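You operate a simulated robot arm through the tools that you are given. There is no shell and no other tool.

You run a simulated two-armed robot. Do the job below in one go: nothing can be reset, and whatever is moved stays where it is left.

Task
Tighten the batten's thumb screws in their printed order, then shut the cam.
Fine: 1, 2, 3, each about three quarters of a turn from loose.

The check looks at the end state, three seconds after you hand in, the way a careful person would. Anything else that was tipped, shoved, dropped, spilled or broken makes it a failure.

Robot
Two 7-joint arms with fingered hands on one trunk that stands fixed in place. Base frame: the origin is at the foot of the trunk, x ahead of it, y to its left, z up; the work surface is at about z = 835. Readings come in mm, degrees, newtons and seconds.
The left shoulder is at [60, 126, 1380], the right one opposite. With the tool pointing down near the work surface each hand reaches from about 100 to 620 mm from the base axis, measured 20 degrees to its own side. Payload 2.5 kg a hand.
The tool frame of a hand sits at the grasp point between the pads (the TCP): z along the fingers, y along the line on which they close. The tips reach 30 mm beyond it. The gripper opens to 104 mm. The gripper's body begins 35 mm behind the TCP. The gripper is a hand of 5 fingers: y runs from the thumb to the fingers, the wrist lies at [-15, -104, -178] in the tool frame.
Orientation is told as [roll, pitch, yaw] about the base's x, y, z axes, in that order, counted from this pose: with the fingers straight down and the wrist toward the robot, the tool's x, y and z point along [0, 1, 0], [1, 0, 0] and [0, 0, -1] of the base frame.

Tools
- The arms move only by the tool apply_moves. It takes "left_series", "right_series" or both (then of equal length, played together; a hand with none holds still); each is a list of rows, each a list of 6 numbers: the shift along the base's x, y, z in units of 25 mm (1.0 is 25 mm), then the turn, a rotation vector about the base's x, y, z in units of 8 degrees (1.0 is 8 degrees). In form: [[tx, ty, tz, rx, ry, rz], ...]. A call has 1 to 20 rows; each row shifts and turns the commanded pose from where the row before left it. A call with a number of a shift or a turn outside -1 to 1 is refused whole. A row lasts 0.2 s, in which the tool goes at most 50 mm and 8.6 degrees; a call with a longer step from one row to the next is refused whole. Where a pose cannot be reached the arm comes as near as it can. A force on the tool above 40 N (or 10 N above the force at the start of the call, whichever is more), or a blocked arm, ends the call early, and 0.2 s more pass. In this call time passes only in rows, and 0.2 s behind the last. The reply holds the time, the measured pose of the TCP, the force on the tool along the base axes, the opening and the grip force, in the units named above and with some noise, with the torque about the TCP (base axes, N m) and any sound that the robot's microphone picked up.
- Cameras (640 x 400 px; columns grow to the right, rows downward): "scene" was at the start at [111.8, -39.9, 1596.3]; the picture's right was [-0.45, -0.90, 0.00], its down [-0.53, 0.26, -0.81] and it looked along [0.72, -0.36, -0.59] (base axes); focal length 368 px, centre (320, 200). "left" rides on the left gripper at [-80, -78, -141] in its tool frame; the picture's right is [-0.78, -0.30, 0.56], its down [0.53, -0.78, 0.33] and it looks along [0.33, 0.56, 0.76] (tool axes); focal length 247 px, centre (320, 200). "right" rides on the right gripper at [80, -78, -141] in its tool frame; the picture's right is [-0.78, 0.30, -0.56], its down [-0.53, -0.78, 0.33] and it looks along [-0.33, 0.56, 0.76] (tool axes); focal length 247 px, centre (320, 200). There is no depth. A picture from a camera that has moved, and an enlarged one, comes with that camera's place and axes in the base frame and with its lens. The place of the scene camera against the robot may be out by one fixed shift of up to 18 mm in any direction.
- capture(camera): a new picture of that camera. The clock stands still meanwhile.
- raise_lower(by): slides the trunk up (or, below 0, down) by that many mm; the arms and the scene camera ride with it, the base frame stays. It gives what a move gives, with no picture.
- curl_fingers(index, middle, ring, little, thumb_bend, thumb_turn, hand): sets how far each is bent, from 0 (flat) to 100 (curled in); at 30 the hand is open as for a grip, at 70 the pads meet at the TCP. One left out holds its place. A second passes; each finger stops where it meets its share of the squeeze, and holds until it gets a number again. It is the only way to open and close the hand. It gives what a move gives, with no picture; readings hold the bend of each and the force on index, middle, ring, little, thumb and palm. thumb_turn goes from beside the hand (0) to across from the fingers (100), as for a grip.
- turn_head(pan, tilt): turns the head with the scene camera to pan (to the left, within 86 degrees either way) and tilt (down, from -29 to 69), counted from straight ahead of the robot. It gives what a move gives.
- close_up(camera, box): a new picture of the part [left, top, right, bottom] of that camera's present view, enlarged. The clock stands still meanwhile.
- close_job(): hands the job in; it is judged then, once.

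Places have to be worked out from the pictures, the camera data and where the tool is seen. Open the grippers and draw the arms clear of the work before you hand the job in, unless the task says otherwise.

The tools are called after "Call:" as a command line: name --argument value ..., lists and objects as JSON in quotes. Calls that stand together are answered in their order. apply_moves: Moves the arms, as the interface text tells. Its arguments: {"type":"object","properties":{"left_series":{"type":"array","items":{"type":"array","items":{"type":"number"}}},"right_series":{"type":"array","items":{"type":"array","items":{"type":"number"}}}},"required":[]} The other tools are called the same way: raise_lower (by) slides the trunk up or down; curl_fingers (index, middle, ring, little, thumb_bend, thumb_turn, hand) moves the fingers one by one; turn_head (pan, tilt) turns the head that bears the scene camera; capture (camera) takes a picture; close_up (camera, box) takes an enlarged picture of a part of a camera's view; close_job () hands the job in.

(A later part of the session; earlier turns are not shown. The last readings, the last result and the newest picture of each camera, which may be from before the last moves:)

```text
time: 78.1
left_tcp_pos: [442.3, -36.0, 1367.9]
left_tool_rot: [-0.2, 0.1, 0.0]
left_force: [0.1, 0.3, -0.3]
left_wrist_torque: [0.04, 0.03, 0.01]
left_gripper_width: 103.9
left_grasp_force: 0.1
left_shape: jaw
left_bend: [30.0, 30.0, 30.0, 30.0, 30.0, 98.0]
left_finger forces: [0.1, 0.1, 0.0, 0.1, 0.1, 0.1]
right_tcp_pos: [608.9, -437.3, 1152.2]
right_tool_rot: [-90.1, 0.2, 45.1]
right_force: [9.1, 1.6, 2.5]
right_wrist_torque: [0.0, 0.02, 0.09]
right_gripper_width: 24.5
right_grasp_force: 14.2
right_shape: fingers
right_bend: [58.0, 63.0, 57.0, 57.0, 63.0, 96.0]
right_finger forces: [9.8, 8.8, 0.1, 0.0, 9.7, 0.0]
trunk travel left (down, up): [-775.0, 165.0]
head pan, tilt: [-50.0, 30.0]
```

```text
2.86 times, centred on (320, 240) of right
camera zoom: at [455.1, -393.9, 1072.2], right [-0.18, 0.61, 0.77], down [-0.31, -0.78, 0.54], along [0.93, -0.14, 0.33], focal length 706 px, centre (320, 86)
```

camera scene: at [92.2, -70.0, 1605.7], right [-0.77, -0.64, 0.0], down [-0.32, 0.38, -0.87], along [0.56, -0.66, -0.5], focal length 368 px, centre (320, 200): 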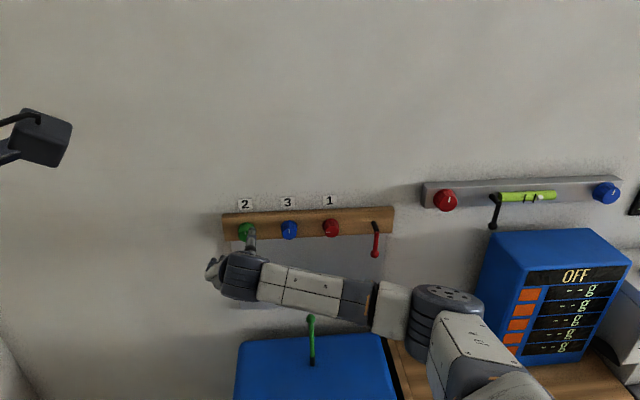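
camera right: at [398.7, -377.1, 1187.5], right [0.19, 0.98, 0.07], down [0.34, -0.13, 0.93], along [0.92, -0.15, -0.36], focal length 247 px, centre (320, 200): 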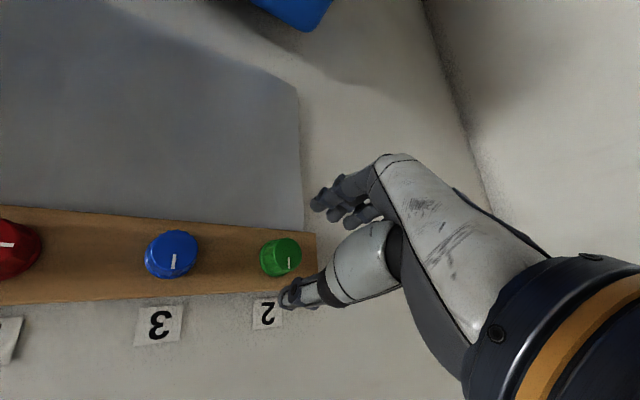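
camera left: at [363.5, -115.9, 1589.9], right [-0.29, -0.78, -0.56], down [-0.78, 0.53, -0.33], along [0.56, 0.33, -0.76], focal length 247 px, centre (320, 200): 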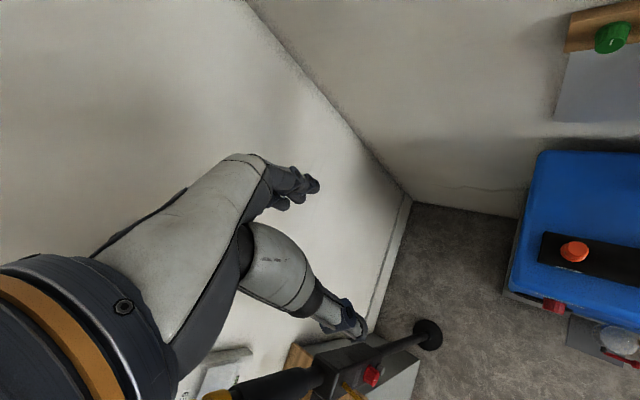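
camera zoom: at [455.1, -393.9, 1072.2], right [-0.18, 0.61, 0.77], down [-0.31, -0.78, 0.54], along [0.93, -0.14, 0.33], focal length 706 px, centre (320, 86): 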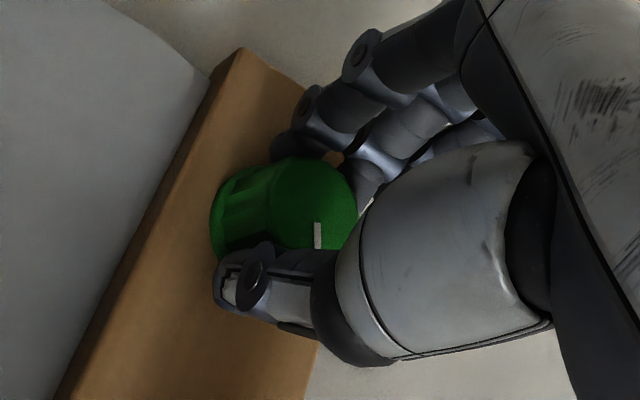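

Green follows the hand. I'll turn another 64°, which stays inside the arm's reach.

Call:
apply_moves --right_series '[[0, 0, 0, 0.707, -0.707, 0], [0, 0, 0, 0.707, -0.707, 0], [0, 0, 0, 0.707, -0.707, 0], [0, 0, 0, 0.707, -0.707, 0], [0, 0, 0, 0.707, -0.707, 0], [0, 0, 0, 0.707, -0.707, 0], [0, 0, 0, 0.707, -0.707, 0], [0, 0, 0, 0.707, -0.707, 0]]'

Call:
close_up --camera "right" --box '[250, 170, 390, 310]'

```text
time: 79.9
left_tcp_pos: [442.0, -35.5, 1367.4]
left_tool_rot: [0.0, 0.0, 0.0]
left_force: [-0.7, -0.2, 0.7]
left_wrist_torque: [0.01, 0.02, 0.0]
left_gripper_width: 103.6
left_grasp_force: 0.0
left_shape: jaw
left_bend: [30.0, 30.0, 30.0, 30.0, 30.0, 98.0]
left_finger forces: [0.0, 0.1, 0.1, 0.0, 0.1, 0.0]
right_tcp_pos: [608.6, -438.9, 1151.6]
right_tool_rot: [-90.3, -63.9, 45.3]
right_force: [3.9, -4.3, 5.2]
right_wrist_torque: [-0.04, 0.01, -0.02]
right_gripper_width: 24.3
right_grasp_force: 14.2
right_shape: fingers
right_bend: [59.0, 64.0, 57.0, 57.0, 63.0, 96.0]
right_finger forces: [8.4, 9.1, 0.1, 0.0, 11.1, 0.0]
trunk travel left (down, up): [-775.0, 165.0]
head pan, tilt: [-50.0, 30.0]
```

```text
2.86 times, centred on (320, 240) of right
camera zoom: at [535.8, -312.9, 1047.2], right [-0.8, -0.01, 0.6], down [-0.34, -0.82, -0.46], along [0.5, -0.58, 0.65], focal length 706 px, centre (320, 86)
```

zoom: 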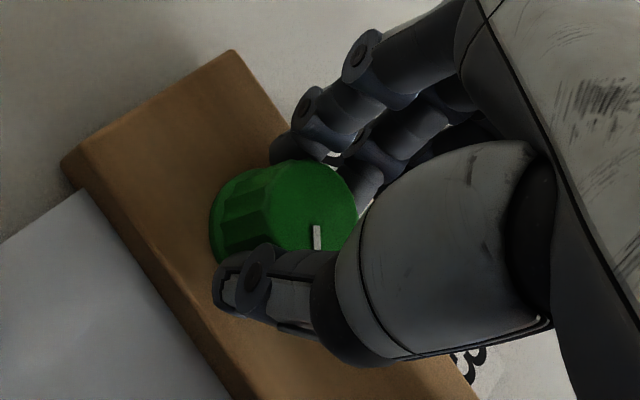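

128° done on green. I'll release, back off 35 mm, and rotate back 140° for the second grip.

Call:
curl_fingers --hand "right" --index 45 --middle 45 --ring 45 --little 45 --thumb_bend 45

Call:
apply_moves --right_series '[[-0.495, 0.495, 0, 0, 0, 0], [-0.495, 0.495, 0, 0, 0, 0], [0, 0, 0, -0.707, 0.707, 0], [0, 0, 0, -0.707, 0.707, 0], [0, 0, 0, -0.707, 0.707, 0], [0, 0, 0, -0.707, 0.707, 0], [0, 0, 0, -0.707, 0.707, 0], [0, 0, 0, -0.707, 0.707, 0], [0, 0, 0, -0.707, 0.707, 0], [0, 0, 0, -0.707, 0.707, 0], [0, 0, 0, -0.707, 0.707, 0], [0, 0, 0, -0.707, 0.707, 0], [0, 0, 0, -0.707, 0.707, 0], [0, 0, 0, -0.707, 0.707, 0], [0, 0, 0, -0.707, 0.707, 0], [0, 0, 0, -0.707, 0.707, 0], [0, 0, 0, -0.707, 0.707, 0], [0, 0, 0, -0.707, 0.707, 0], [0, 0, 0, -0.707, 0.707, 0], [0, 0, 0, -0.354, 0.354, 0]]'

Call:
close_up --camera "right" --box '[230, 190, 350, 310]'

Call:
close_up --camera "scene" --box '[205, 180, 365, 280]'

```text
time: 80.9
left_tcp_pos: [441.9, -35.3, 1368.1]
left_tool_rot: [0.0, 0.0, 0.1]
left_force: [-0.1, -0.3, 0.4]
left_wrist_torque: [0.0, 0.03, 0.01]
left_gripper_width: 103.9
left_grasp_force: 0.1
left_shape: jaw
left_bend: [30.0, 30.0, 30.0, 30.0, 30.0, 98.0]
left_finger forces: [0.1, 0.0, 0.0, 0.0, 0.0, 0.1]
right_tcp_pos: [607.1, -439.8, 1151.8]
right_tool_rot: [-90.2, -63.7, 45.3]
right_force: [0.4, -0.2, -0.3]
right_wrist_torque: [-0.01, -0.02, -0.01]
right_gripper_width: 64.6
right_grasp_force: 0.1
right_shape: fingers
right_bend: [45.0, 45.0, 45.0, 45.0, 45.0, 97.0]
right_finger forces: [0.0, 0.0, 0.0, 0.0, 0.0, 0.0]
trunk travel left (down, up): [-775.0, 165.0]
head pan, tilt: [-50.0, 30.0]
```

```text
time: 85.1
left_tcp_pos: [441.1, -36.3, 1368.0]
left_tool_rot: [0.0, 0.0, 0.1]
left_force: [-0.2, 0.2, 0.6]
left_wrist_torque: [0.03, 0.0, -0.01]
left_gripper_width: 103.7
left_grasp_force: 0.1
left_shape: jaw
left_bend: [30.0, 30.0, 30.0, 30.0, 30.0, 98.0]
left_finger forces: [0.0, 0.0, 0.0, 0.0, 0.0, 0.1]
right_tcp_pos: [582.6, -413.6, 1150.9]
right_tool_rot: [-89.6, 76.4, 45.4]
right_force: [-0.2, 0.5, 0.3]
right_wrist_torque: [0.02, -0.01, -0.01]
right_gripper_width: 64.4
right_grasp_force: 0.1
right_shape: fingers
right_bend: [45.0, 45.0, 45.0, 45.0, 45.0, 97.0]
right_finger forces: [0.0, 0.0, 0.0, 0.0, 0.0, 0.1]
trunk travel left (down, up): [-775.0, 165.0]
head pan, tilt: [-50.0, 30.0]
```

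```text
3.33 times, centred on (290, 250) of right
camera zoom: at [416.3, -382.0, 1208.4], right [0.19, 0.98, -0.1], down [0.47, 0.0, 0.88], along [0.86, -0.22, -0.46], focal length 823 px, centre (420, 33)
```

zoom: 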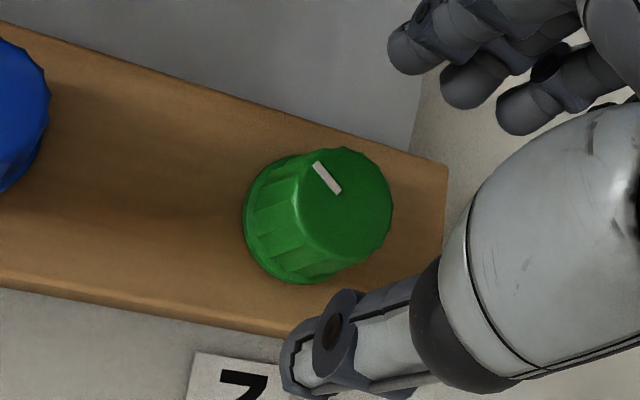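

```text
4.00 times, centred on (285, 230) of scene
camera zoom: at [91.7, -70.1, 1605.8], right [-0.77, -0.64, 0.0], down [-0.32, 0.38, -0.87], along [0.56, -0.66, -0.5], focal length 1470 px, centre (460, 80)
```

zoom: 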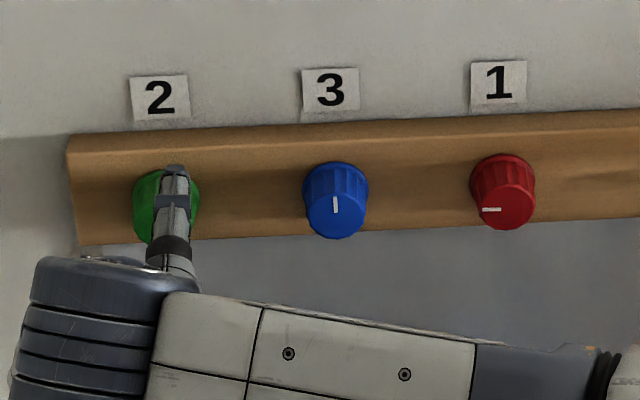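

Green's tick is at about 4 o'clock (127°), as it should be. I'll re-approach and take the second grip.

Call:
apply_moves --right_series '[[0.495, -0.495, 0, 0, 0, 0], [0.495, -0.495, 0, 0, 0, 0]]'

Call:
curl_fingers --hand "right" --index 72 --middle 74 --ring 58 --little 58 --thumb_bend 72

Call:
close_up --camera "right" --box '[250, 170, 390, 310]'

```text
time: 85.7
left_tcp_pos: [441.7, -36.8, 1368.7]
left_tool_rot: [0.1, 0.0, 0.2]
left_force: [0.5, 0.0, 0.6]
left_wrist_torque: [0.03, -0.03, -0.02]
left_gripper_width: 103.6
left_grasp_force: 0.1
left_shape: jaw
left_bend: [30.0, 30.0, 30.0, 30.0, 30.0, 98.0]
left_finger forces: [0.0, 0.1, 0.1, 0.0, 0.1, 0.0]
right_tcp_pos: [608.8, -438.1, 1151.0]
right_tool_rot: [-89.6, 76.4, 45.5]
right_force: [0.2, 0.0, -0.6]
right_wrist_torque: [-0.04, 0.01, -0.03]
right_gripper_width: 64.8
right_grasp_force: 0.0
right_shape: fingers
right_bend: [45.0, 45.0, 45.0, 45.0, 45.0, 97.0]
right_finger forces: [0.0, 0.0, 0.1, 0.0, 0.0, 0.0]
trunk travel left (down, up): [-775.0, 165.0]
head pan, tilt: [-50.0, 30.0]
```

```text
time: 86.7
left_tcp_pos: [441.5, -37.2, 1367.6]
left_tool_rot: [0.0, 0.1, 0.0]
left_force: [-0.1, 0.2, -0.2]
left_wrist_torque: [0.02, -0.01, -0.02]
left_gripper_width: 103.6
left_grasp_force: 0.1
left_shape: jaw
left_bend: [30.0, 30.0, 30.0, 30.0, 30.0, 98.0]
left_finger forces: [0.0, 0.1, 0.1, 0.0, 0.1, 0.0]
right_tcp_pos: [609.5, -438.6, 1149.7]
right_tool_rot: [-89.0, 76.3, 46.1]
right_force: [6.3, 1.9, -8.0]
right_wrist_torque: [0.09, 0.04, 0.04]
right_gripper_width: 23.8
right_grasp_force: 14.9
right_shape: fingers
right_bend: [59.0, 64.0, 57.0, 57.0, 63.0, 96.0]
right_finger forces: [9.3, 10.1, 0.1, 0.0, 10.2, 0.0]
trunk travel left (down, up): [-775.0, 165.0]
head pan, tilt: [-50.0, 30.0]
```

```text
2.86 times, centred on (320, 240) of right
camera zoom: at [442.5, -406.5, 1206.5], right [0.19, 0.98, -0.1], down [0.47, 0.0, 0.88], along [0.86, -0.21, -0.46], focal length 706 px, centre (320, 86)
```

zoom: 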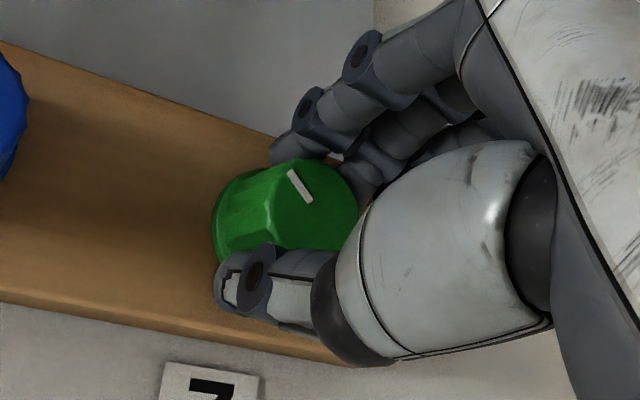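

Good second grip. I'll turn 96° and check the tick against the hand.

Call:
apply_moves --right_series '[[0, 0, 0, 0.707, -0.707, 0], [0, 0, 0, 0.707, -0.707, 0], [0, 0, 0, 0.707, -0.707, 0], [0, 0, 0, 0.707, -0.707, 0], [0, 0, 0, 0.707, -0.707, 0], [0, 0, 0, 0.707, -0.707, 0], [0, 0, 0, 0.707, -0.707, 0], [0, 0, 0, 0.707, -0.707, 0], [0, 0, 0, 0.707, -0.707, 0], [0, 0, 0, 0.707, -0.707, 0], [0, 0, 0, 0.707, -0.707, 0], [0, 0, 0, 0.707, -0.707, 0]]'

Call:
close_up --camera "right" --box '[250, 170, 390, 310]'

```text
time: 89.3
left_tcp_pos: [442.5, -36.4, 1367.8]
left_tool_rot: [-0.1, -0.1, 0.1]
left_force: [0.5, -0.7, 0.3]
left_wrist_torque: [-0.03, 0.01, -0.02]
left_gripper_width: 103.6
left_grasp_force: 0.2
left_shape: jaw
left_bend: [30.0, 30.0, 30.0, 30.0, 30.0, 98.0]
left_finger forces: [0.0, 0.0, 0.0, 0.0, 0.0, 0.0]
right_tcp_pos: [609.3, -438.7, 1152.3]
right_tool_rot: [-90.1, -19.9, 45.0]
right_force: [7.4, 0.0, 3.3]
right_wrist_torque: [-0.04, -0.02, 0.06]
right_gripper_width: 23.8
right_grasp_force: 14.1
right_shape: fingers
right_bend: [58.0, 64.0, 57.0, 57.0, 64.0, 96.0]
right_finger forces: [9.1, 8.9, 0.0, 0.0, 10.4, 0.0]
trunk travel left (down, up): [-775.0, 165.0]
head pan, tilt: [-50.0, 30.0]
```

```text
2.86 times, centred on (320, 240) of right
camera zoom: at [477.2, -371.2, 1050.5], right [-0.38, 0.4, 0.83], down [-0.41, -0.88, 0.24], along [0.83, -0.25, 0.5], focal length 706 px, centre (320, 86)
```

zoom: 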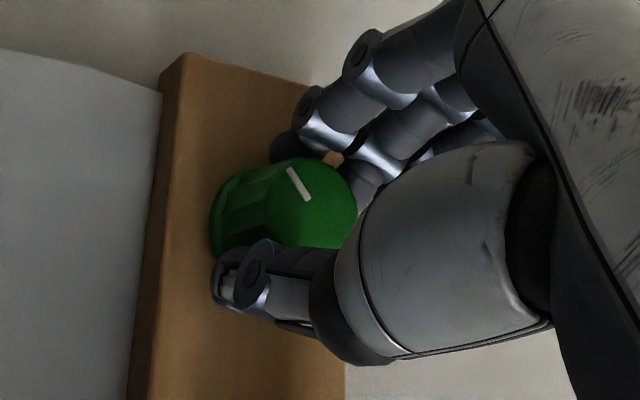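

No slip. I'll turn the remaining 46°, still within reach.

Call:
apply_moves --right_series '[[0, 0, 0, 0.707, -0.707, 0], [0, 0, 0, 0.707, -0.707, 0], [0, 0, 0, 0.707, -0.707, 0], [0, 0, 0, 0.707, -0.707, 0], [0, 0, 0, 0.707, -0.707, 0], [0, 0, 0, 0.5, -0.5, 0]]'

Call:
close_up --camera "right" --box '[250, 170, 390, 310]'

```text
time: 90.7
left_tcp_pos: [440.5, -36.5, 1367.5]
left_tool_rot: [-0.1, 0.0, 0.1]
left_force: [-0.5, 0.1, 0.5]
left_wrist_torque: [0.03, 0.03, 0.0]
left_gripper_width: 103.8
left_grasp_force: 0.0
left_shape: jaw
left_bend: [30.0, 30.0, 30.0, 30.0, 30.0, 98.0]
left_finger forces: [0.1, 0.0, 0.0, 0.0, 0.0, 0.0]
right_tcp_pos: [608.3, -439.7, 1152.8]
right_tool_rot: [-90.3, -65.8, 45.2]
right_force: [3.6, -3.3, 4.9]
right_wrist_torque: [0.03, -0.03, -0.04]
right_gripper_width: 23.6
right_grasp_force: 14.8
right_shape: fingers
right_bend: [59.0, 64.0, 57.0, 57.0, 63.0, 96.0]
right_finger forces: [8.3, 9.3, 0.0, 0.0, 11.4, 0.1]
trunk travel left (down, up): [-775.0, 165.0]
head pan, tilt: [-50.0, 30.0]
```

```text
2.86 times, centred on (320, 240) of right
camera zoom: at [537.9, -310.6, 1048.5], right [-0.81, -0.02, 0.59], down [-0.34, -0.81, -0.49], along [0.48, -0.59, 0.65], focal length 706 px, centre (320, 86)
```

zoom: 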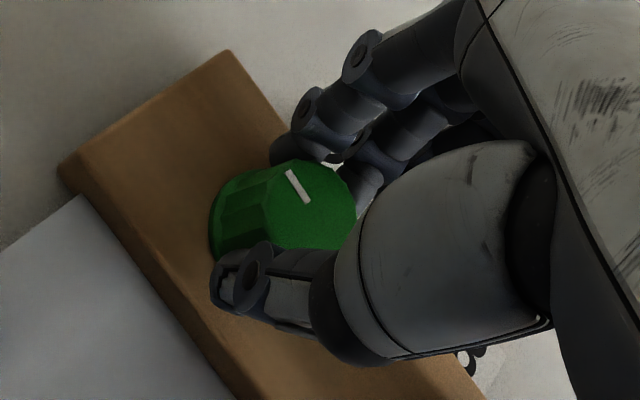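

Green's tick points to 9 o'clock (about 272° turned). I'll release, back off, and move across to blue while rotating back to about -76°.

Call:
curl_fingers --hand "right" --index 45 --middle 45 --ring 45 --little 45 --thumb_bend 45

Call:
apply_moves --right_series '[[-0.72, 0.72, 0, 0, 0, 0], [-0.72, 0.72, 0, 0, 0, 0], [-0.149, -0.149, 0, -0.707, 0.707, 0], [-0.149, -0.149, 0, -0.707, 0.707, 0], [-0.149, -0.149, 0, -0.707, 0.707, 0], [-0.149, -0.149, 0, -0.707, 0.707, 0], [-0.149, -0.149, 0, -0.707, 0.707, 0], [-0.149, -0.149, 0, -0.707, 0.707, 0], [-0.149, -0.149, 0, -0.707, 0.707, 0], [-0.149, -0.149, 0, -0.707, 0.707, 0], [-0.149, -0.149, 0, -0.707, 0.707, 0], [-0.149, -0.149, 0, -0.707, 0.707, 0], [-0.149, -0.149, 0, -0.707, 0.707, 0], [-0.149, -0.149, 0, -0.707, 0.707, 0], [-0.149, -0.149, 0, -0.707, 0.707, 0], [-0.149, -0.149, 0, -0.707, 0.707, 0], [-0.149, -0.149, 0, -0.707, 0.707, 0], [-0.149, -0.149, 0, -0.707, 0.707, 0], [-0.149, -0.149, 0, -0.707, 0.707, 0], [0, 0, 0, -0.53, 0.53, 0]]'

Call:
close_up --camera "right" --box '[230, 190, 350, 310]'

Call:
close_up --camera "scene" --box '[205, 180, 405, 305]'

```text
time: 91.7
left_tcp_pos: [440.5, -36.7, 1368.8]
left_tool_rot: [0.0, 0.0, 0.1]
left_force: [0.5, -0.1, 0.5]
left_wrist_torque: [0.01, -0.03, 0.02]
left_gripper_width: 103.6
left_grasp_force: 0.1
left_shape: jaw
left_bend: [30.0, 30.0, 30.0, 30.0, 30.0, 98.0]
left_finger forces: [0.1, 0.1, 0.0, 0.0, 0.0, 0.1]
right_tcp_pos: [609.0, -438.7, 1151.0]
right_tool_rot: [-90.2, -65.5, 45.3]
right_force: [-0.2, -1.6, 0.1]
right_wrist_torque: [0.02, 0.04, 0.02]
right_gripper_width: 64.5
right_grasp_force: 0.0
right_shape: fingers
right_bend: [45.0, 45.0, 45.0, 45.0, 45.0, 97.0]
right_finger forces: [0.0, 0.0, 0.1, 0.0, 0.1, 0.0]
trunk travel left (down, up): [-775.0, 165.0]
head pan, tilt: [-50.0, 30.0]
```

```text
time: 95.9
left_tcp_pos: [442.1, -37.0, 1367.1]
left_tool_rot: [0.0, 0.1, 0.2]
left_force: [-0.2, 0.2, -0.3]
left_wrist_torque: [0.0, 0.02, -0.01]
left_gripper_width: 103.5
left_grasp_force: 0.1
left_shape: jaw
left_bend: [30.0, 30.0, 30.0, 30.0, 30.0, 98.0]
left_finger forces: [0.0, 0.1, 0.0, 0.0, 0.0, 0.0]
right_tcp_pos: [509.4, -465.6, 1152.7]
right_tool_rot: [-89.5, 76.7, 45.3]
right_force: [0.8, -0.5, 0.5]
right_wrist_torque: [-0.02, 0.0, 0.0]
right_gripper_width: 64.5
right_grasp_force: 0.0
right_shape: fingers
right_bend: [45.0, 45.0, 45.0, 45.0, 45.0, 97.0]
right_finger forces: [0.1, 0.0, 0.0, 0.0, 0.1, 0.1]
trunk travel left (down, up): [-775.0, 165.0]
head pan, tilt: [-50.0, 30.0]
```

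```text
3.33 times, centred on (290, 250) of right
camera zoom: at [342.5, -433.4, 1209.3], right [0.19, 0.98, -0.11], down [0.48, 0.01, 0.88], along [0.86, -0.22, -0.47], focal length 823 px, centre (420, 33)
```

zoom: 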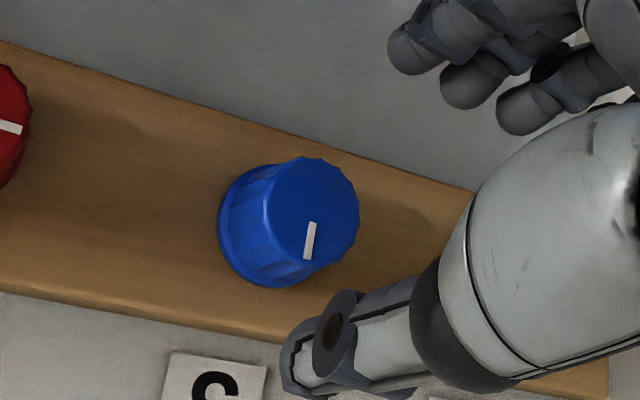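

```text
3.20 times, centred on (305, 242) of scene
camera zoom: at [91.8, -70.1, 1605.7], right [-0.77, -0.64, 0.0], down [-0.32, 0.38, -0.87], along [0.56, -0.66, -0.5], focal length 1176 px, centre (368, 64)
```

zoom: 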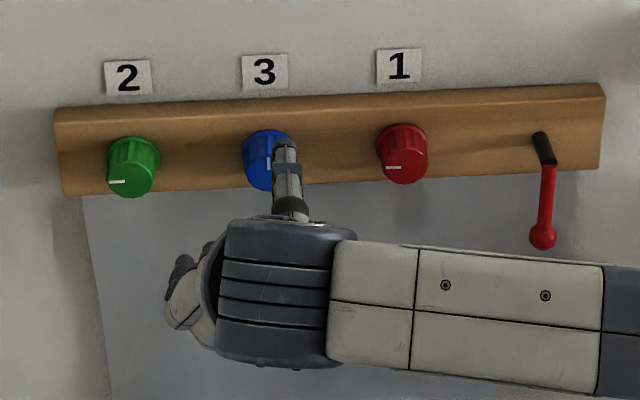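

Green and red both point to 9 o'clock, and blue is aligned and at 12 o'clock. I'll advance and grip blue.

Call:
apply_moves --right_series '[[0.48, -0.48, 0, 0, 0, 0], [0.48, -0.48, 0, 0, 0, 0], [0.48, -0.48, 0, 0, 0, 0]]'

Call:
curl_fingers --hand "right" --index 72 --middle 74 --ring 58 --little 58 --thumb_bend 72

Call:
close_up --camera "right" --box '[250, 170, 390, 310]'

```text
time: 96.7
left_tcp_pos: [442.5, -36.5, 1368.3]
left_tool_rot: [0.0, 0.0, 0.2]
left_force: [0.1, 1.4, -0.5]
left_wrist_torque: [0.01, 0.01, -0.04]
left_gripper_width: 103.5
left_grasp_force: 0.0
left_shape: jaw
left_bend: [30.0, 30.0, 30.0, 30.0, 30.0, 98.0]
left_finger forces: [0.0, 0.0, 0.0, 0.1, 0.1, 0.1]
right_tcp_pos: [545.5, -502.4, 1152.3]
right_tool_rot: [-89.7, 76.6, 45.4]
right_force: [0.5, -0.3, -0.7]
right_wrist_torque: [0.02, 0.0, 0.0]
right_gripper_width: 64.6
right_grasp_force: 0.1
right_shape: fingers
right_bend: [45.0, 45.0, 45.0, 45.0, 45.0, 97.0]
right_finger forces: [0.0, 0.0, 0.0, 0.0, 0.1, 0.0]
trunk travel left (down, up): [-775.0, 165.0]
head pan, tilt: [-50.0, 30.0]
```

```text
time: 97.7
left_tcp_pos: [444.2, -37.1, 1366.6]
left_tool_rot: [0.0, 0.1, 0.1]
left_force: [0.4, 0.2, -0.1]
left_wrist_torque: [0.0, 0.01, 0.01]
left_gripper_width: 103.9
left_grasp_force: 0.0
left_shape: jaw
left_bend: [30.0, 30.0, 30.0, 30.0, 30.0, 98.0]
left_finger forces: [0.0, 0.1, 0.0, 0.1, 0.0, 0.0]
right_tcp_pos: [547.2, -501.7, 1150.3]
right_tool_rot: [-88.8, 76.6, 46.2]
right_force: [7.2, 2.3, -8.8]
right_wrist_torque: [0.07, 0.05, 0.09]
right_gripper_width: 24.8
right_grasp_force: 15.1
right_shape: fingers
right_bend: [58.0, 64.0, 57.0, 57.0, 63.0, 96.0]
right_finger forces: [9.7, 10.2, 0.0, 0.1, 10.1, 0.0]
trunk travel left (down, up): [-775.0, 165.0]
head pan, tilt: [-50.0, 30.0]
```

```text
2.86 times, centred on (320, 240) of right
camera zoom: at [379.9, -469.3, 1208.2], right [0.19, 0.98, -0.11], down [0.48, 0.0, 0.88], along [0.86, -0.21, -0.47], focal length 706 px, centre (320, 86)
```

zoom: 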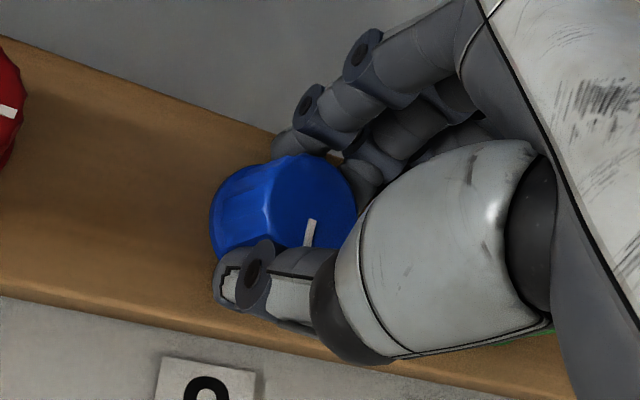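

Blue is firmly held. I'll turn it 96° clockwise.

Call:
apply_moves --right_series '[[0, 0, 0, 0.707, -0.707, 0], [0, 0, 0, 0.707, -0.707, 0], [0, 0, 0, 0.707, -0.707, 0], [0, 0, 0, 0.707, -0.707, 0], [0, 0, 0, 0.707, -0.707, 0], [0, 0, 0, 0.707, -0.707, 0], [0, 0, 0, 0.707, -0.707, 0], [0, 0, 0, 0.707, -0.707, 0], [0, 0, 0, 0.707, -0.707, 0], [0, 0, 0, 0.707, -0.707, 0], [0, 0, 0, 0.707, -0.707, 0], [0, 0, 0, 0.707, -0.707, 0]]'

Call:
close_up --camera "right" --box '[250, 170, 390, 310]'

```text
time: 100.3
left_tcp_pos: [441.7, -36.5, 1367.9]
left_tool_rot: [0.1, 0.0, 0.1]
left_force: [0.8, -0.6, -0.2]
left_wrist_torque: [-0.04, -0.03, -0.03]
left_gripper_width: 103.6
left_grasp_force: 0.1
left_shape: jaw
left_bend: [30.0, 30.0, 30.0, 30.0, 30.0, 98.0]
left_finger forces: [0.0, 0.0, 0.0, 0.0, 0.0, 0.0]
right_tcp_pos: [544.9, -501.7, 1152.6]
right_tool_rot: [-90.3, -19.6, 45.0]
right_force: [4.3, -2.2, 5.4]
right_wrist_torque: [-0.06, -0.05, -0.07]
right_gripper_width: 24.3
right_grasp_force: 14.7
right_shape: fingers
right_bend: [59.0, 64.0, 57.0, 57.0, 63.0, 96.0]
right_finger forces: [7.8, 9.3, 0.1, 0.0, 11.7, 0.0]
trunk travel left (down, up): [-775.0, 165.0]
head pan, tilt: [-50.0, 30.0]
```

```text
2.86 times, centred on (320, 240) of right
camera zoom: at [413.6, -435.0, 1051.0], right [-0.38, 0.41, 0.83], down [-0.41, -0.88, 0.24], along [0.83, -0.25, 0.5], focal length 706 px, centre (320, 86)
```

zoom: 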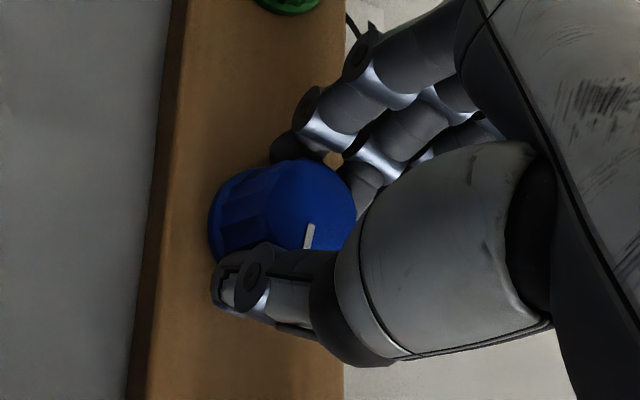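

Blue follows. I'll turn 46° more to finish this grip.

Call:
apply_moves --right_series '[[0, 0, 0, 0.707, -0.707, 0], [0, 0, 0, 0.707, -0.707, 0], [0, 0, 0, 0.707, -0.707, 0], [0, 0, 0, 0.707, -0.707, 0], [0, 0, 0, 0.707, -0.707, 0], [0, 0, 0, 0.5, -0.5, 0]]'

Call:
close_up --camera "right" --box '[250, 170, 390, 310]'

```text
time: 101.7
left_tcp_pos: [441.1, -37.0, 1367.6]
left_tool_rot: [0.0, -0.1, 0.1]
left_force: [0.1, 0.0, -0.2]
left_wrist_torque: [0.0, 0.02, 0.0]
left_gripper_width: 103.8
left_grasp_force: 0.0
left_shape: jaw
left_bend: [30.0, 30.0, 30.0, 30.0, 30.0, 98.0]
left_finger forces: [0.0, 0.0, 0.0, 0.0, 0.0, 0.0]
right_tcp_pos: [544.1, -502.5, 1151.1]
right_tool_rot: [-90.3, -65.3, 45.2]
right_force: [0.9, -6.2, 6.4]
right_wrist_torque: [-0.1, -0.02, -0.12]
right_gripper_width: 24.5
right_grasp_force: 14.9
right_shape: fingers
right_bend: [59.0, 64.0, 57.0, 57.0, 63.0, 96.0]
right_finger forces: [7.7, 11.1, 0.0, 0.0, 11.3, 0.1]
trunk travel left (down, up): [-775.0, 165.0]
head pan, tilt: [-50.0, 30.0]
```

```text
2.86 times, centred on (320, 240) of right
camera zoom: at [473.9, -374.3, 1048.2], right [-0.81, -0.02, 0.59], down [-0.34, -0.81, -0.48], along [0.49, -0.59, 0.65], focal length 706 px, centre (320, 86)
```

zoom: 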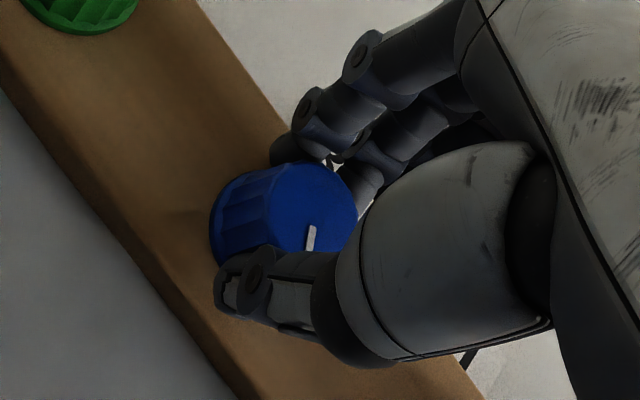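

Blue has turned about 142°. I'll release, back off 35 mm, and rotate back 132° for the second grip.

Call:
curl_fingers --hand "right" --index 45 --middle 45 --ring 45 --little 45 --thumb_bend 45

Call:
apply_moves --right_series '[[-0.495, 0.495, 0, 0, 0, 0], [-0.495, 0.495, 0, 0, 0, 0], [0, 0, 0, -0.707, 0.707, 0], [0, 0, 0, -0.707, 0.707, 0], [0, 0, 0, -0.707, 0.707, 0], [0, 0, 0, -0.707, 0.707, 0], [0, 0, 0, -0.707, 0.707, 0], [0, 0, 0, -0.707, 0.707, 0], [0, 0, 0, -0.707, 0.707, 0], [0, 0, 0, -0.707, 0.707, 0], [0, 0, 0, -0.707, 0.707, 0], [0, 0, 0, -0.707, 0.707, 0], [0, 0, 0, -0.707, 0.707, 0], [0, 0, 0, -0.707, 0.707, 0], [0, 0, 0, -0.707, 0.707, 0], [0, 0, 0, -0.707, 0.707, 0], [0, 0, 0, -0.707, 0.707, 0], [0, 0, 0, -0.707, 0.707, 0], [0, 0, 0, -0.354, 0.354, 0]]'

Call:
close_up --camera "right" --box '[230, 190, 350, 310]'

```text
time: 102.7
left_tcp_pos: [440.0, -36.4, 1368.5]
left_tool_rot: [-0.1, 0.0, 0.1]
left_force: [0.1, 0.6, 0.2]
left_wrist_torque: [-0.02, 0.0, -0.02]
left_gripper_width: 103.6
left_grasp_force: 0.0
left_shape: jaw
left_bend: [30.0, 30.0, 30.0, 30.0, 30.0, 98.0]
left_finger forces: [0.0, 0.0, 0.0, 0.0, 0.0, 0.0]
right_tcp_pos: [544.4, -502.7, 1151.3]
right_tool_rot: [-90.2, -65.1, 45.3]
right_force: [-0.4, -0.6, 0.1]
right_wrist_torque: [-0.02, 0.0, 0.01]
right_gripper_width: 64.4
right_grasp_force: 0.1
right_shape: fingers
right_bend: [45.0, 45.0, 45.0, 45.0, 45.0, 97.0]
right_finger forces: [0.0, 0.1, 0.1, 0.0, 0.0, 0.0]
trunk travel left (down, up): [-775.0, 165.0]
head pan, tilt: [-50.0, 30.0]
```

```text
time: 106.7
left_tcp_pos: [442.4, -35.8, 1367.8]
left_tool_rot: [0.0, 0.0, 0.0]
left_force: [-0.4, -0.1, -0.1]
left_wrist_torque: [-0.04, -0.01, -0.03]
left_gripper_width: 103.6
left_grasp_force: 0.0
left_shape: jaw
left_bend: [30.0, 30.0, 30.0, 30.0, 30.0, 98.0]
left_finger forces: [0.0, 0.0, 0.0, 0.1, 0.1, 0.1]
right_tcp_pos: [521.5, -475.9, 1151.3]
right_tool_rot: [-89.7, 67.1, 45.2]
right_force: [0.1, 0.4, 0.3]
right_wrist_torque: [0.0, 0.04, 0.0]
right_gripper_width: 64.6
right_grasp_force: 0.0
right_shape: fingers
right_bend: [45.0, 45.0, 45.0, 45.0, 45.0, 97.0]
right_finger forces: [0.0, 0.1, 0.0, 0.1, 0.1, 0.0]
trunk travel left (down, up): [-775.0, 165.0]
head pan, tilt: [-50.0, 30.0]
```

```text
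3.33 times, centred on (290, 250) of right
camera zoom: at [347.8, -450.5, 1192.5], right [0.19, 0.98, 0.03], down [0.37, -0.1, 0.92], along [0.91, -0.17, -0.38], focal length 823 px, centre (420, 33)
```

zoom: 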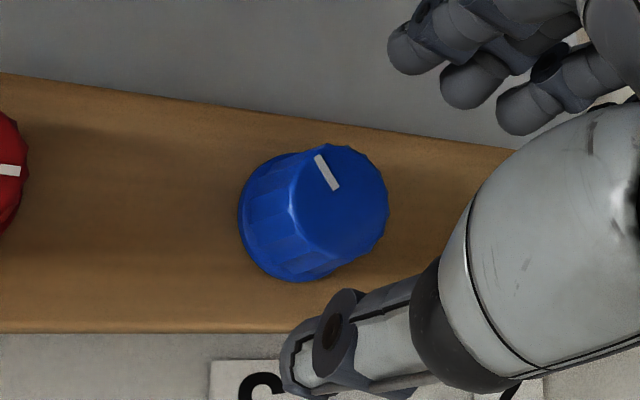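

Blue's tick is at about 143°. I'll grip again and turn the remaining 128°.

Call:
apply_moves --right_series '[[0.495, -0.495, 0, 0, 0, 0], [0.495, -0.495, 0, 0, 0, 0]]'

Call:
curl_fingers --hand "right" --index 72 --middle 74 --ring 58 --little 58 --thumb_bend 72

Call:
close_up --camera "right" --box '[250, 170, 390, 310]'

Call:
apply_moves --right_series '[[0, 0, 0, 0.707, -0.707, 0], [0, 0, 0, 0.707, -0.707, 0], [0, 0, 0, 0.707, -0.707, 0], [0, 0, 0, 0.707, -0.707, 0], [0, 0, 0, 0.707, -0.707, 0], [0, 0, 0, 0.707, -0.707, 0], [0, 0, 0, 0.707, -0.707, 0], [0, 0, 0, 0.707, -0.707, 0], [0, 0, 0, 0.707, -0.707, 0], [0, 0, 0, 0.707, -0.707, 0], [0, 0, 0, 0.707, -0.707, 0], [0, 0, 0, 0.707, -0.707, 0]]'

Call:
close_up --camera "right" --box '[250, 170, 390, 310]'

```text
time: 107.3
left_tcp_pos: [441.2, -36.5, 1368.6]
left_tool_rot: [0.0, 0.0, 0.1]
left_force: [0.8, -0.1, 0.3]
left_wrist_torque: [-0.01, 0.03, 0.02]
left_gripper_width: 103.7
left_grasp_force: 0.1
left_shape: jaw
left_bend: [30.0, 30.0, 30.0, 30.0, 30.0, 98.0]
left_finger forces: [0.0, 0.0, 0.0, 0.0, 0.0, 0.0]
right_tcp_pos: [544.6, -502.5, 1151.7]
right_tool_rot: [-89.7, 67.0, 45.1]
right_force: [-0.8, -0.8, -0.8]
right_wrist_torque: [0.0, -0.01, 0.01]
right_gripper_width: 64.8
right_grasp_force: 0.0
right_shape: fingers
right_bend: [45.0, 45.0, 45.0, 45.0, 45.0, 97.0]
right_finger forces: [0.0, 0.1, 0.1, 0.0, 0.0, 0.0]
trunk travel left (down, up): [-775.0, 165.0]
head pan, tilt: [-50.0, 30.0]
```

```text
time: 108.3
left_tcp_pos: [443.0, -37.2, 1367.0]
left_tool_rot: [0.0, 0.2, 0.2]
left_force: [0.6, 0.6, -1.2]
left_wrist_torque: [0.04, 0.04, 0.04]
left_gripper_width: 103.9
left_grasp_force: 0.1
left_shape: jaw
left_bend: [30.0, 30.0, 30.0, 30.0, 30.0, 98.0]
left_finger forces: [0.1, 0.0, 0.0, 0.0, 0.0, 0.1]
right_tcp_pos: [546.9, -501.8, 1149.1]
right_tool_rot: [-89.5, 66.8, 45.7]
right_force: [6.9, 2.6, -7.0]
right_wrist_torque: [0.02, 0.02, 0.08]
right_gripper_width: 24.2
right_grasp_force: 14.2
right_shape: fingers
right_bend: [59.0, 64.0, 57.0, 57.0, 63.0, 96.0]
right_finger forces: [9.9, 9.8, 0.0, 0.1, 9.9, 0.1]
trunk travel left (down, up): [-775.0, 165.0]
head pan, tilt: [-50.0, 30.0]
```

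```text
2.86 times, centred on (320, 240) of right
camera zoom: at [374.0, -475.5, 1190.8], right [0.19, 0.98, 0.03], down [0.37, -0.1, 0.92], along [0.91, -0.16, -0.38], focal length 706 px, centre (320, 86)
```

zoom: 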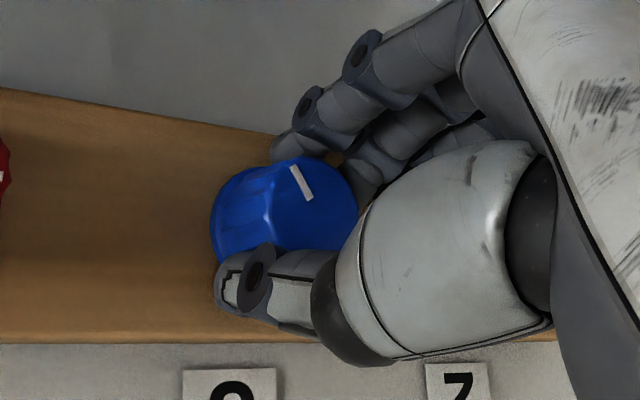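

```text
time: 110.9
left_tcp_pos: [442.2, -36.5, 1367.8]
left_tool_rot: [0.0, 0.0, 0.1]
left_force: [0.5, 0.5, 0.0]
left_wrist_torque: [0.01, -0.01, -0.03]
left_gripper_width: 103.7
left_grasp_force: 0.0
left_shape: jaw
left_bend: [30.0, 30.0, 30.0, 30.0, 30.0, 98.0]
left_finger forces: [0.0, 0.0, 0.0, 0.1, 0.0, 0.0]
right_tcp_pos: [546.0, -501.6, 1151.9]
right_tool_rot: [-90.2, -29.2, 45.0]
right_force: [5.4, -3.8, 5.7]
right_wrist_torque: [-0.08, -0.03, -0.05]
right_gripper_width: 24.2
right_grasp_force: 14.9
right_shape: fingers
right_bend: [59.0, 64.0, 57.0, 57.0, 63.0, 96.0]
right_finger forces: [8.3, 9.9, 0.0, 0.0, 10.9, 0.0]
trunk travel left (down, up): [-775.0, 165.0]
head pan, tilt: [-50.0, 30.0]
```

```text
2.86 times, centred on (320, 240) of right
camera zoom: at [426.2, -422.6, 1044.5], right [-0.48, 0.31, 0.82], down [-0.43, -0.9, 0.09], along [0.76, -0.31, 0.56], focal length 706 px, centre (320, 86)
```

zoom: 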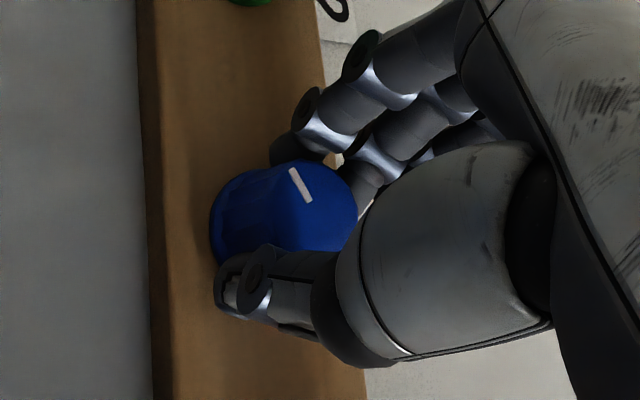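

Blue follows without slip (tick unmoved in the hand). I'll turn the last 34°.

Call:
apply_moves --right_series '[[0, 0, 0, 0.707, -0.707, 0], [0, 0, 0, 0.707, -0.707, 0], [0, 0, 0, 0.707, -0.707, 0], [0, 0, 0, 0.707, -0.707, 0], [0, 0, 0, 0.18, -0.18, 0]]'

Call:
close_up --camera "right" --box '[250, 170, 390, 310]'

```text
time: 112.1
left_tcp_pos: [441.7, -37.5, 1368.1]
left_tool_rot: [0.0, 0.0, 0.1]
left_force: [0.5, -0.1, -0.4]
left_wrist_torque: [0.02, -0.01, 0.0]
left_gripper_width: 103.3
left_grasp_force: 0.1
left_shape: jaw
left_bend: [30.0, 30.0, 30.0, 30.0, 30.0, 98.0]
left_finger forces: [0.0, 0.0, 0.0, 0.2, 0.1, 0.0]
right_tcp_pos: [544.5, -502.4, 1152.5]
right_tool_rot: [-90.2, -63.3, 45.4]
right_force: [2.0, -8.6, 7.0]
right_wrist_torque: [-0.11, -0.11, -0.14]
right_gripper_width: 24.2
right_grasp_force: 14.9
right_shape: fingers
right_bend: [59.0, 64.0, 57.0, 57.0, 63.0, 97.0]
right_finger forces: [8.0, 11.9, 0.0, 0.1, 10.9, 0.1]
trunk travel left (down, up): [-775.0, 165.0]
head pan, tilt: [-50.0, 30.0]
```

```text
2.86 times, centred on (320, 240) of right
camera zoom: at [471.8, -376.7, 1046.7], right [-0.79, 0.0, 0.61], down [-0.35, -0.82, -0.45], along [0.5, -0.57, 0.65], focal length 706 px, centre (320, 86)
```

zoom: 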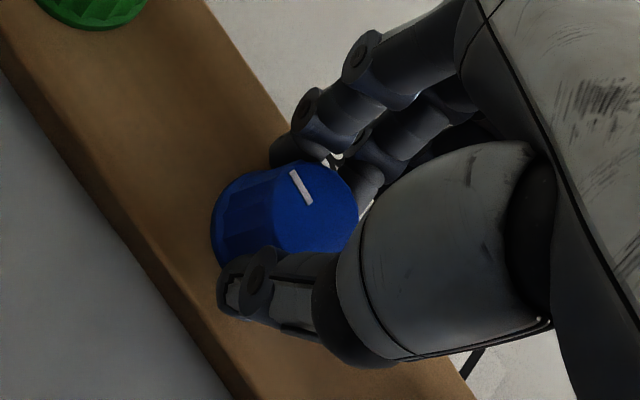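

Blue is at about 271°. I'll release and back off so I can study the cam lever.

Call:
curl_fingers --hand "right" --index 45 --middle 45 --ring 45 --little 45 --thumb_bend 45

Call:
apply_moves --right_series '[[-0.72, 0.72, 0, 0, 0, 0], [-0.72, 0.72, 0, 0, 0, 0], [-0.72, 0.72, 0, -0.707, 0.707, 0], [-0.3, 0.3, 0, -0.707, 0.707, 0], [-0.3, 0, 0, -0.707, 0.707, 0], [-0.3, 0, 0, -0.707, 0.707, 0], [-0.3, 0, 0, -0.707, 0.707, 0], [-0.3, 0, 0, -0.707, 0.707, 0], [-0.3, 0, 0, -0.707, 0.707, 0], [-0.3, 0, 0, -0.707, 0.707, 0], [-0.3, 0, 0, -0.707, 0.707, 0], [-0.3, 0, 0, -0.707, 0.707, 0], [0, 0, 0, -0.707, 0.707, 0], [0, 0, 0, -0.707, 0.707, 0]]'

Call:
capture --camera "right"

Call:
capture --camera "scene"

Call:
close_up --camera "scene" --box '[205, 180, 405, 305]'

```text
time: 113.1
left_tcp_pos: [441.1, -35.4, 1368.2]
left_tool_rot: [0.1, 0.0, 0.1]
left_force: [0.2, -0.4, 0.5]
left_wrist_torque: [0.04, -0.02, 0.03]
left_gripper_width: 103.6
left_grasp_force: 0.0
left_shape: jaw
left_bend: [30.0, 30.0, 30.0, 30.0, 30.0, 98.0]
left_finger forces: [0.0, 0.1, 0.1, 0.0, 0.0, 0.0]
right_tcp_pos: [545.6, -501.6, 1151.6]
right_tool_rot: [-90.1, -63.2, 45.2]
right_force: [0.6, 0.3, 0.0]
right_wrist_torque: [0.03, 0.01, 0.03]
right_gripper_width: 64.8
right_grasp_force: 0.0
right_shape: fingers
right_bend: [45.0, 45.0, 45.0, 45.0, 45.0, 97.0]
right_finger forces: [0.1, 0.1, 0.0, 0.0, 0.0, 0.0]
trunk travel left (down, up): [-775.0, 165.0]
head pan, tilt: [-50.0, 30.0]
```

```text
time: 116.1
left_tcp_pos: [441.3, -36.6, 1367.7]
left_tool_rot: [0.1, 0.0, 0.2]
left_force: [0.3, -0.6, -0.2]
left_wrist_torque: [-0.01, 0.0, 0.01]
left_gripper_width: 104.1
left_grasp_force: 0.0
left_shape: jaw
left_bend: [30.0, 30.0, 30.0, 30.0, 30.0, 98.0]
left_finger forces: [0.1, 0.0, 0.0, 0.1, 0.1, 0.0]
right_tcp_pos: [422.9, -439.3, 1152.1]
right_tool_rot: [-90.0, 33.0, 45.2]
right_force: [-0.5, -0.1, -0.3]
right_wrist_torque: [0.02, -0.03, 0.01]
right_gripper_width: 64.5
right_grasp_force: 0.0
right_shape: fingers
right_bend: [45.0, 45.0, 45.0, 45.0, 45.0, 97.0]
right_finger forces: [0.0, 0.1, 0.0, 0.0, 0.0, 0.0]
trunk travel left (down, up): [-775.0, 165.0]
head pan, tilt: [-50.0, 30.0]
```

```text
taken
camera right: at [247.7, -417.3, 1127.1], right [0.08, 0.87, 0.49], down [-0.02, -0.49, 0.87], along [1.0, -0.08, -0.02], focal length 247 px, centre (320, 200)
```

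right: 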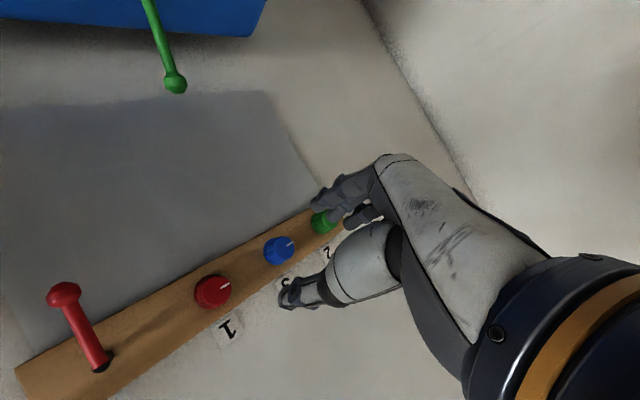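

```text
taken
camera scene: at [91.8, -70.1, 1605.7], right [-0.77, -0.64, 0.0], down [-0.32, 0.38, -0.87], along [0.56, -0.66, -0.5], focal length 368 px, centre (320, 200)
```

scene: 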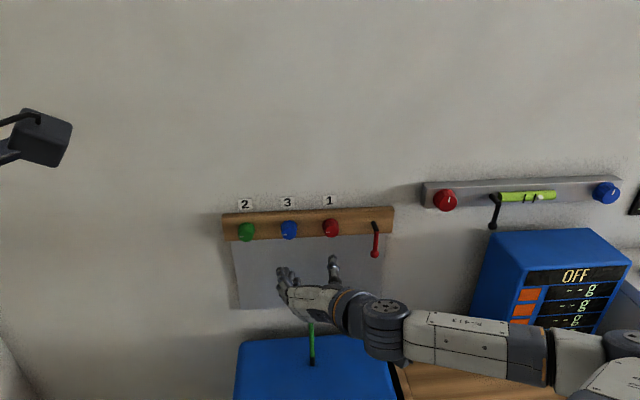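

```text
3.20 times, centred on (305, 242) of scene
camera zoom: at [91.8, -70.1, 1605.7], right [-0.77, -0.64, 0.0], down [-0.32, 0.38, -0.87], along [0.56, -0.66, -0.5], focal length 1176 px, centre (368, 64)
```

zoom: 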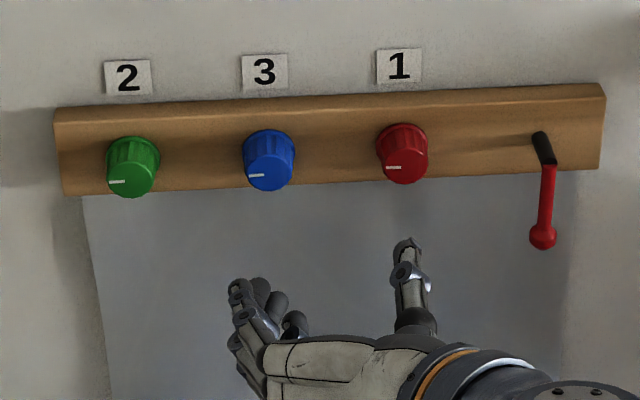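

All three ticks now point to 9 o'clock. Next is the cam lever: I'll zoom in on it from both cameras.

Call:
close_up --camera "right" --box '[0, 240, 200, 400]'

Call:
close_up --camera "scene" --box '[340, 200, 420, 262]'

Call:
close_up --camera "scene" --box '[410, 160, 640, 304]'

```text
2.50 times, centred on (100, 320) of right
camera zoom: at [247.7, -417.3, 1127.1], right [0.08, 0.87, 0.49], down [-0.02, -0.49, 0.87], along [1.0, -0.08, -0.02], focal length 617 px, centre (870, -100)
```

zoom: 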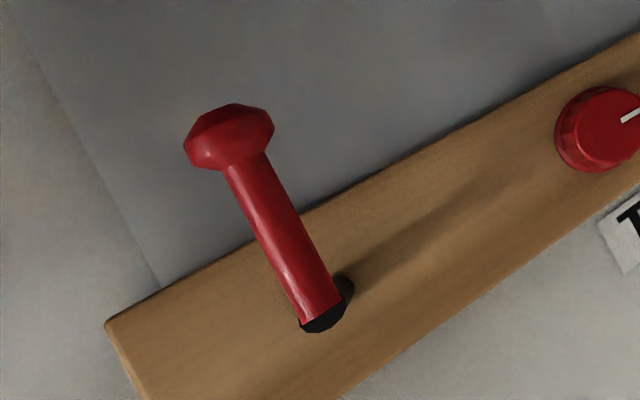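

```text
6.45 times, centred on (380, 231) of scene
camera zoom: at [91.8, -70.1, 1605.7], right [-0.77, -0.64, 0.0], down [-0.32, 0.38, -0.87], along [0.56, -0.66, -0.5], focal length 2371 px, centre (-67, 0)
```

zoom: 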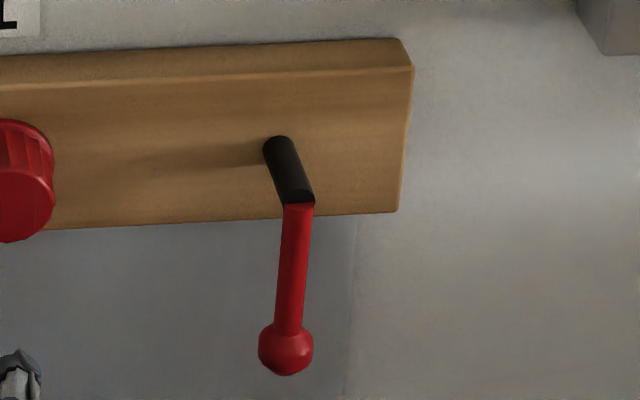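

```text
2.78 times, centred on (525, 232) of scene
camera zoom: at [91.8, -70.1, 1605.7], right [-0.77, -0.64, 0.0], down [-0.32, 0.38, -0.87], along [0.56, -0.66, -0.5], focal length 1021 px, centre (-249, 111)
```

zoom: 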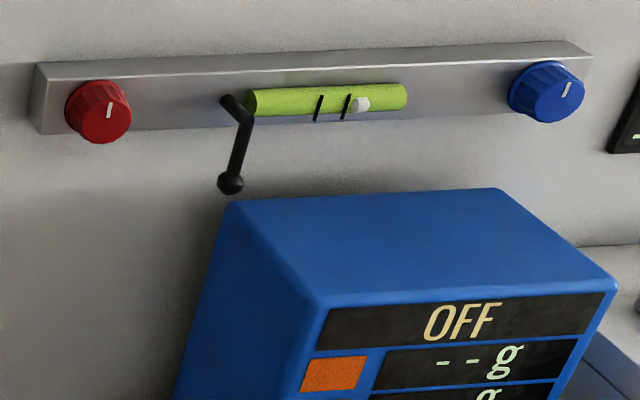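

The cam lever is a crank: a black stem at L ≈ -150 mm along the batten (about 90 mm right of red), with a red arm hanging straight down to a ball near [413, -629, 1092]. I'll bring the hand in front of the ball with the thumb and fingers to its right and left.

Call:
apply_moves --right_series '[[-0.425, -0.9, -0.4, 0.486, -0.486, 0], [-0.425, -0.9, -0.4, 0.486, -0.486, 0], [-0.425, -0.9, -0.4, 0.486, -0.486, 0], [-0.425, -0.9, -0.4, 0.486, -0.486, 0], [-0.425, -0.9, -0.4, 0.486, -0.486, 0], [-0.425, -0.9, -0.4, 0.486, -0.486, 0]]'

Call:
capture --camera "right"

Call:
close_up --camera "scene" --box '[300, 180, 460, 305]'

```text
time: 117.5
left_tcp_pos: [442.0, -36.3, 1367.8]
left_tool_rot: [0.0, 0.0, 0.2]
left_force: [0.5, 0.7, -0.3]
left_wrist_torque: [0.02, -0.01, 0.01]
left_gripper_width: 104.0
left_grasp_force: 0.1
left_shape: jaw
left_bend: [30.0, 30.0, 30.0, 30.0, 30.0, 98.0]
left_finger forces: [0.0, 0.0, 0.0, 0.1, 0.0, 0.1]
right_tcp_pos: [360.3, -575.5, 1092.6]
right_tool_rot: [-89.9, -0.3, 45.0]
right_force: [0.4, -0.9, 0.9]
right_wrist_torque: [0.01, 0.01, -0.01]
right_gripper_width: 64.6
right_grasp_force: 0.1
right_shape: fingers
right_bend: [45.0, 45.0, 45.0, 45.0, 45.0, 97.0]
right_finger forces: [0.0, 0.1, 0.0, 0.0, 0.0, 0.0]
trunk travel left (down, up): [-775.0, 165.0]
head pan, tilt: [-50.0, 30.0]
```

```text
taken
camera right: at [206.5, -531.0, 1011.3], right [-0.19, 0.6, 0.78], down [-0.32, -0.79, 0.53], along [0.93, -0.15, 0.34], focal length 247 px, centre (320, 200)
```

right: 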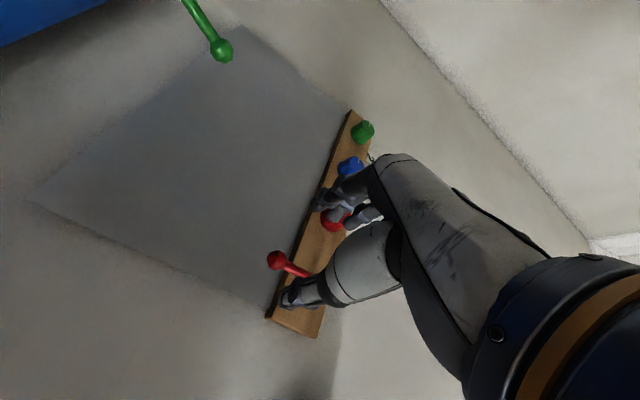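

```text
3.20 times, centred on (380, 242) of scene
camera zoom: at [91.7, -70.5, 1605.7], right [-0.77, -0.64, 0.0], down [-0.32, 0.38, -0.87], along [0.56, -0.66, -0.5], focal length 1176 px, centre (128, 64)
```

zoom: 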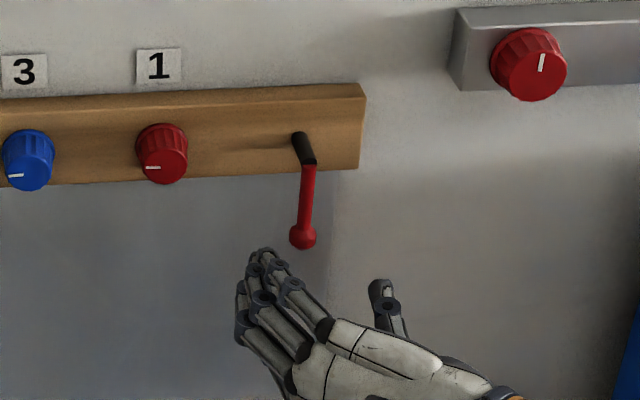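

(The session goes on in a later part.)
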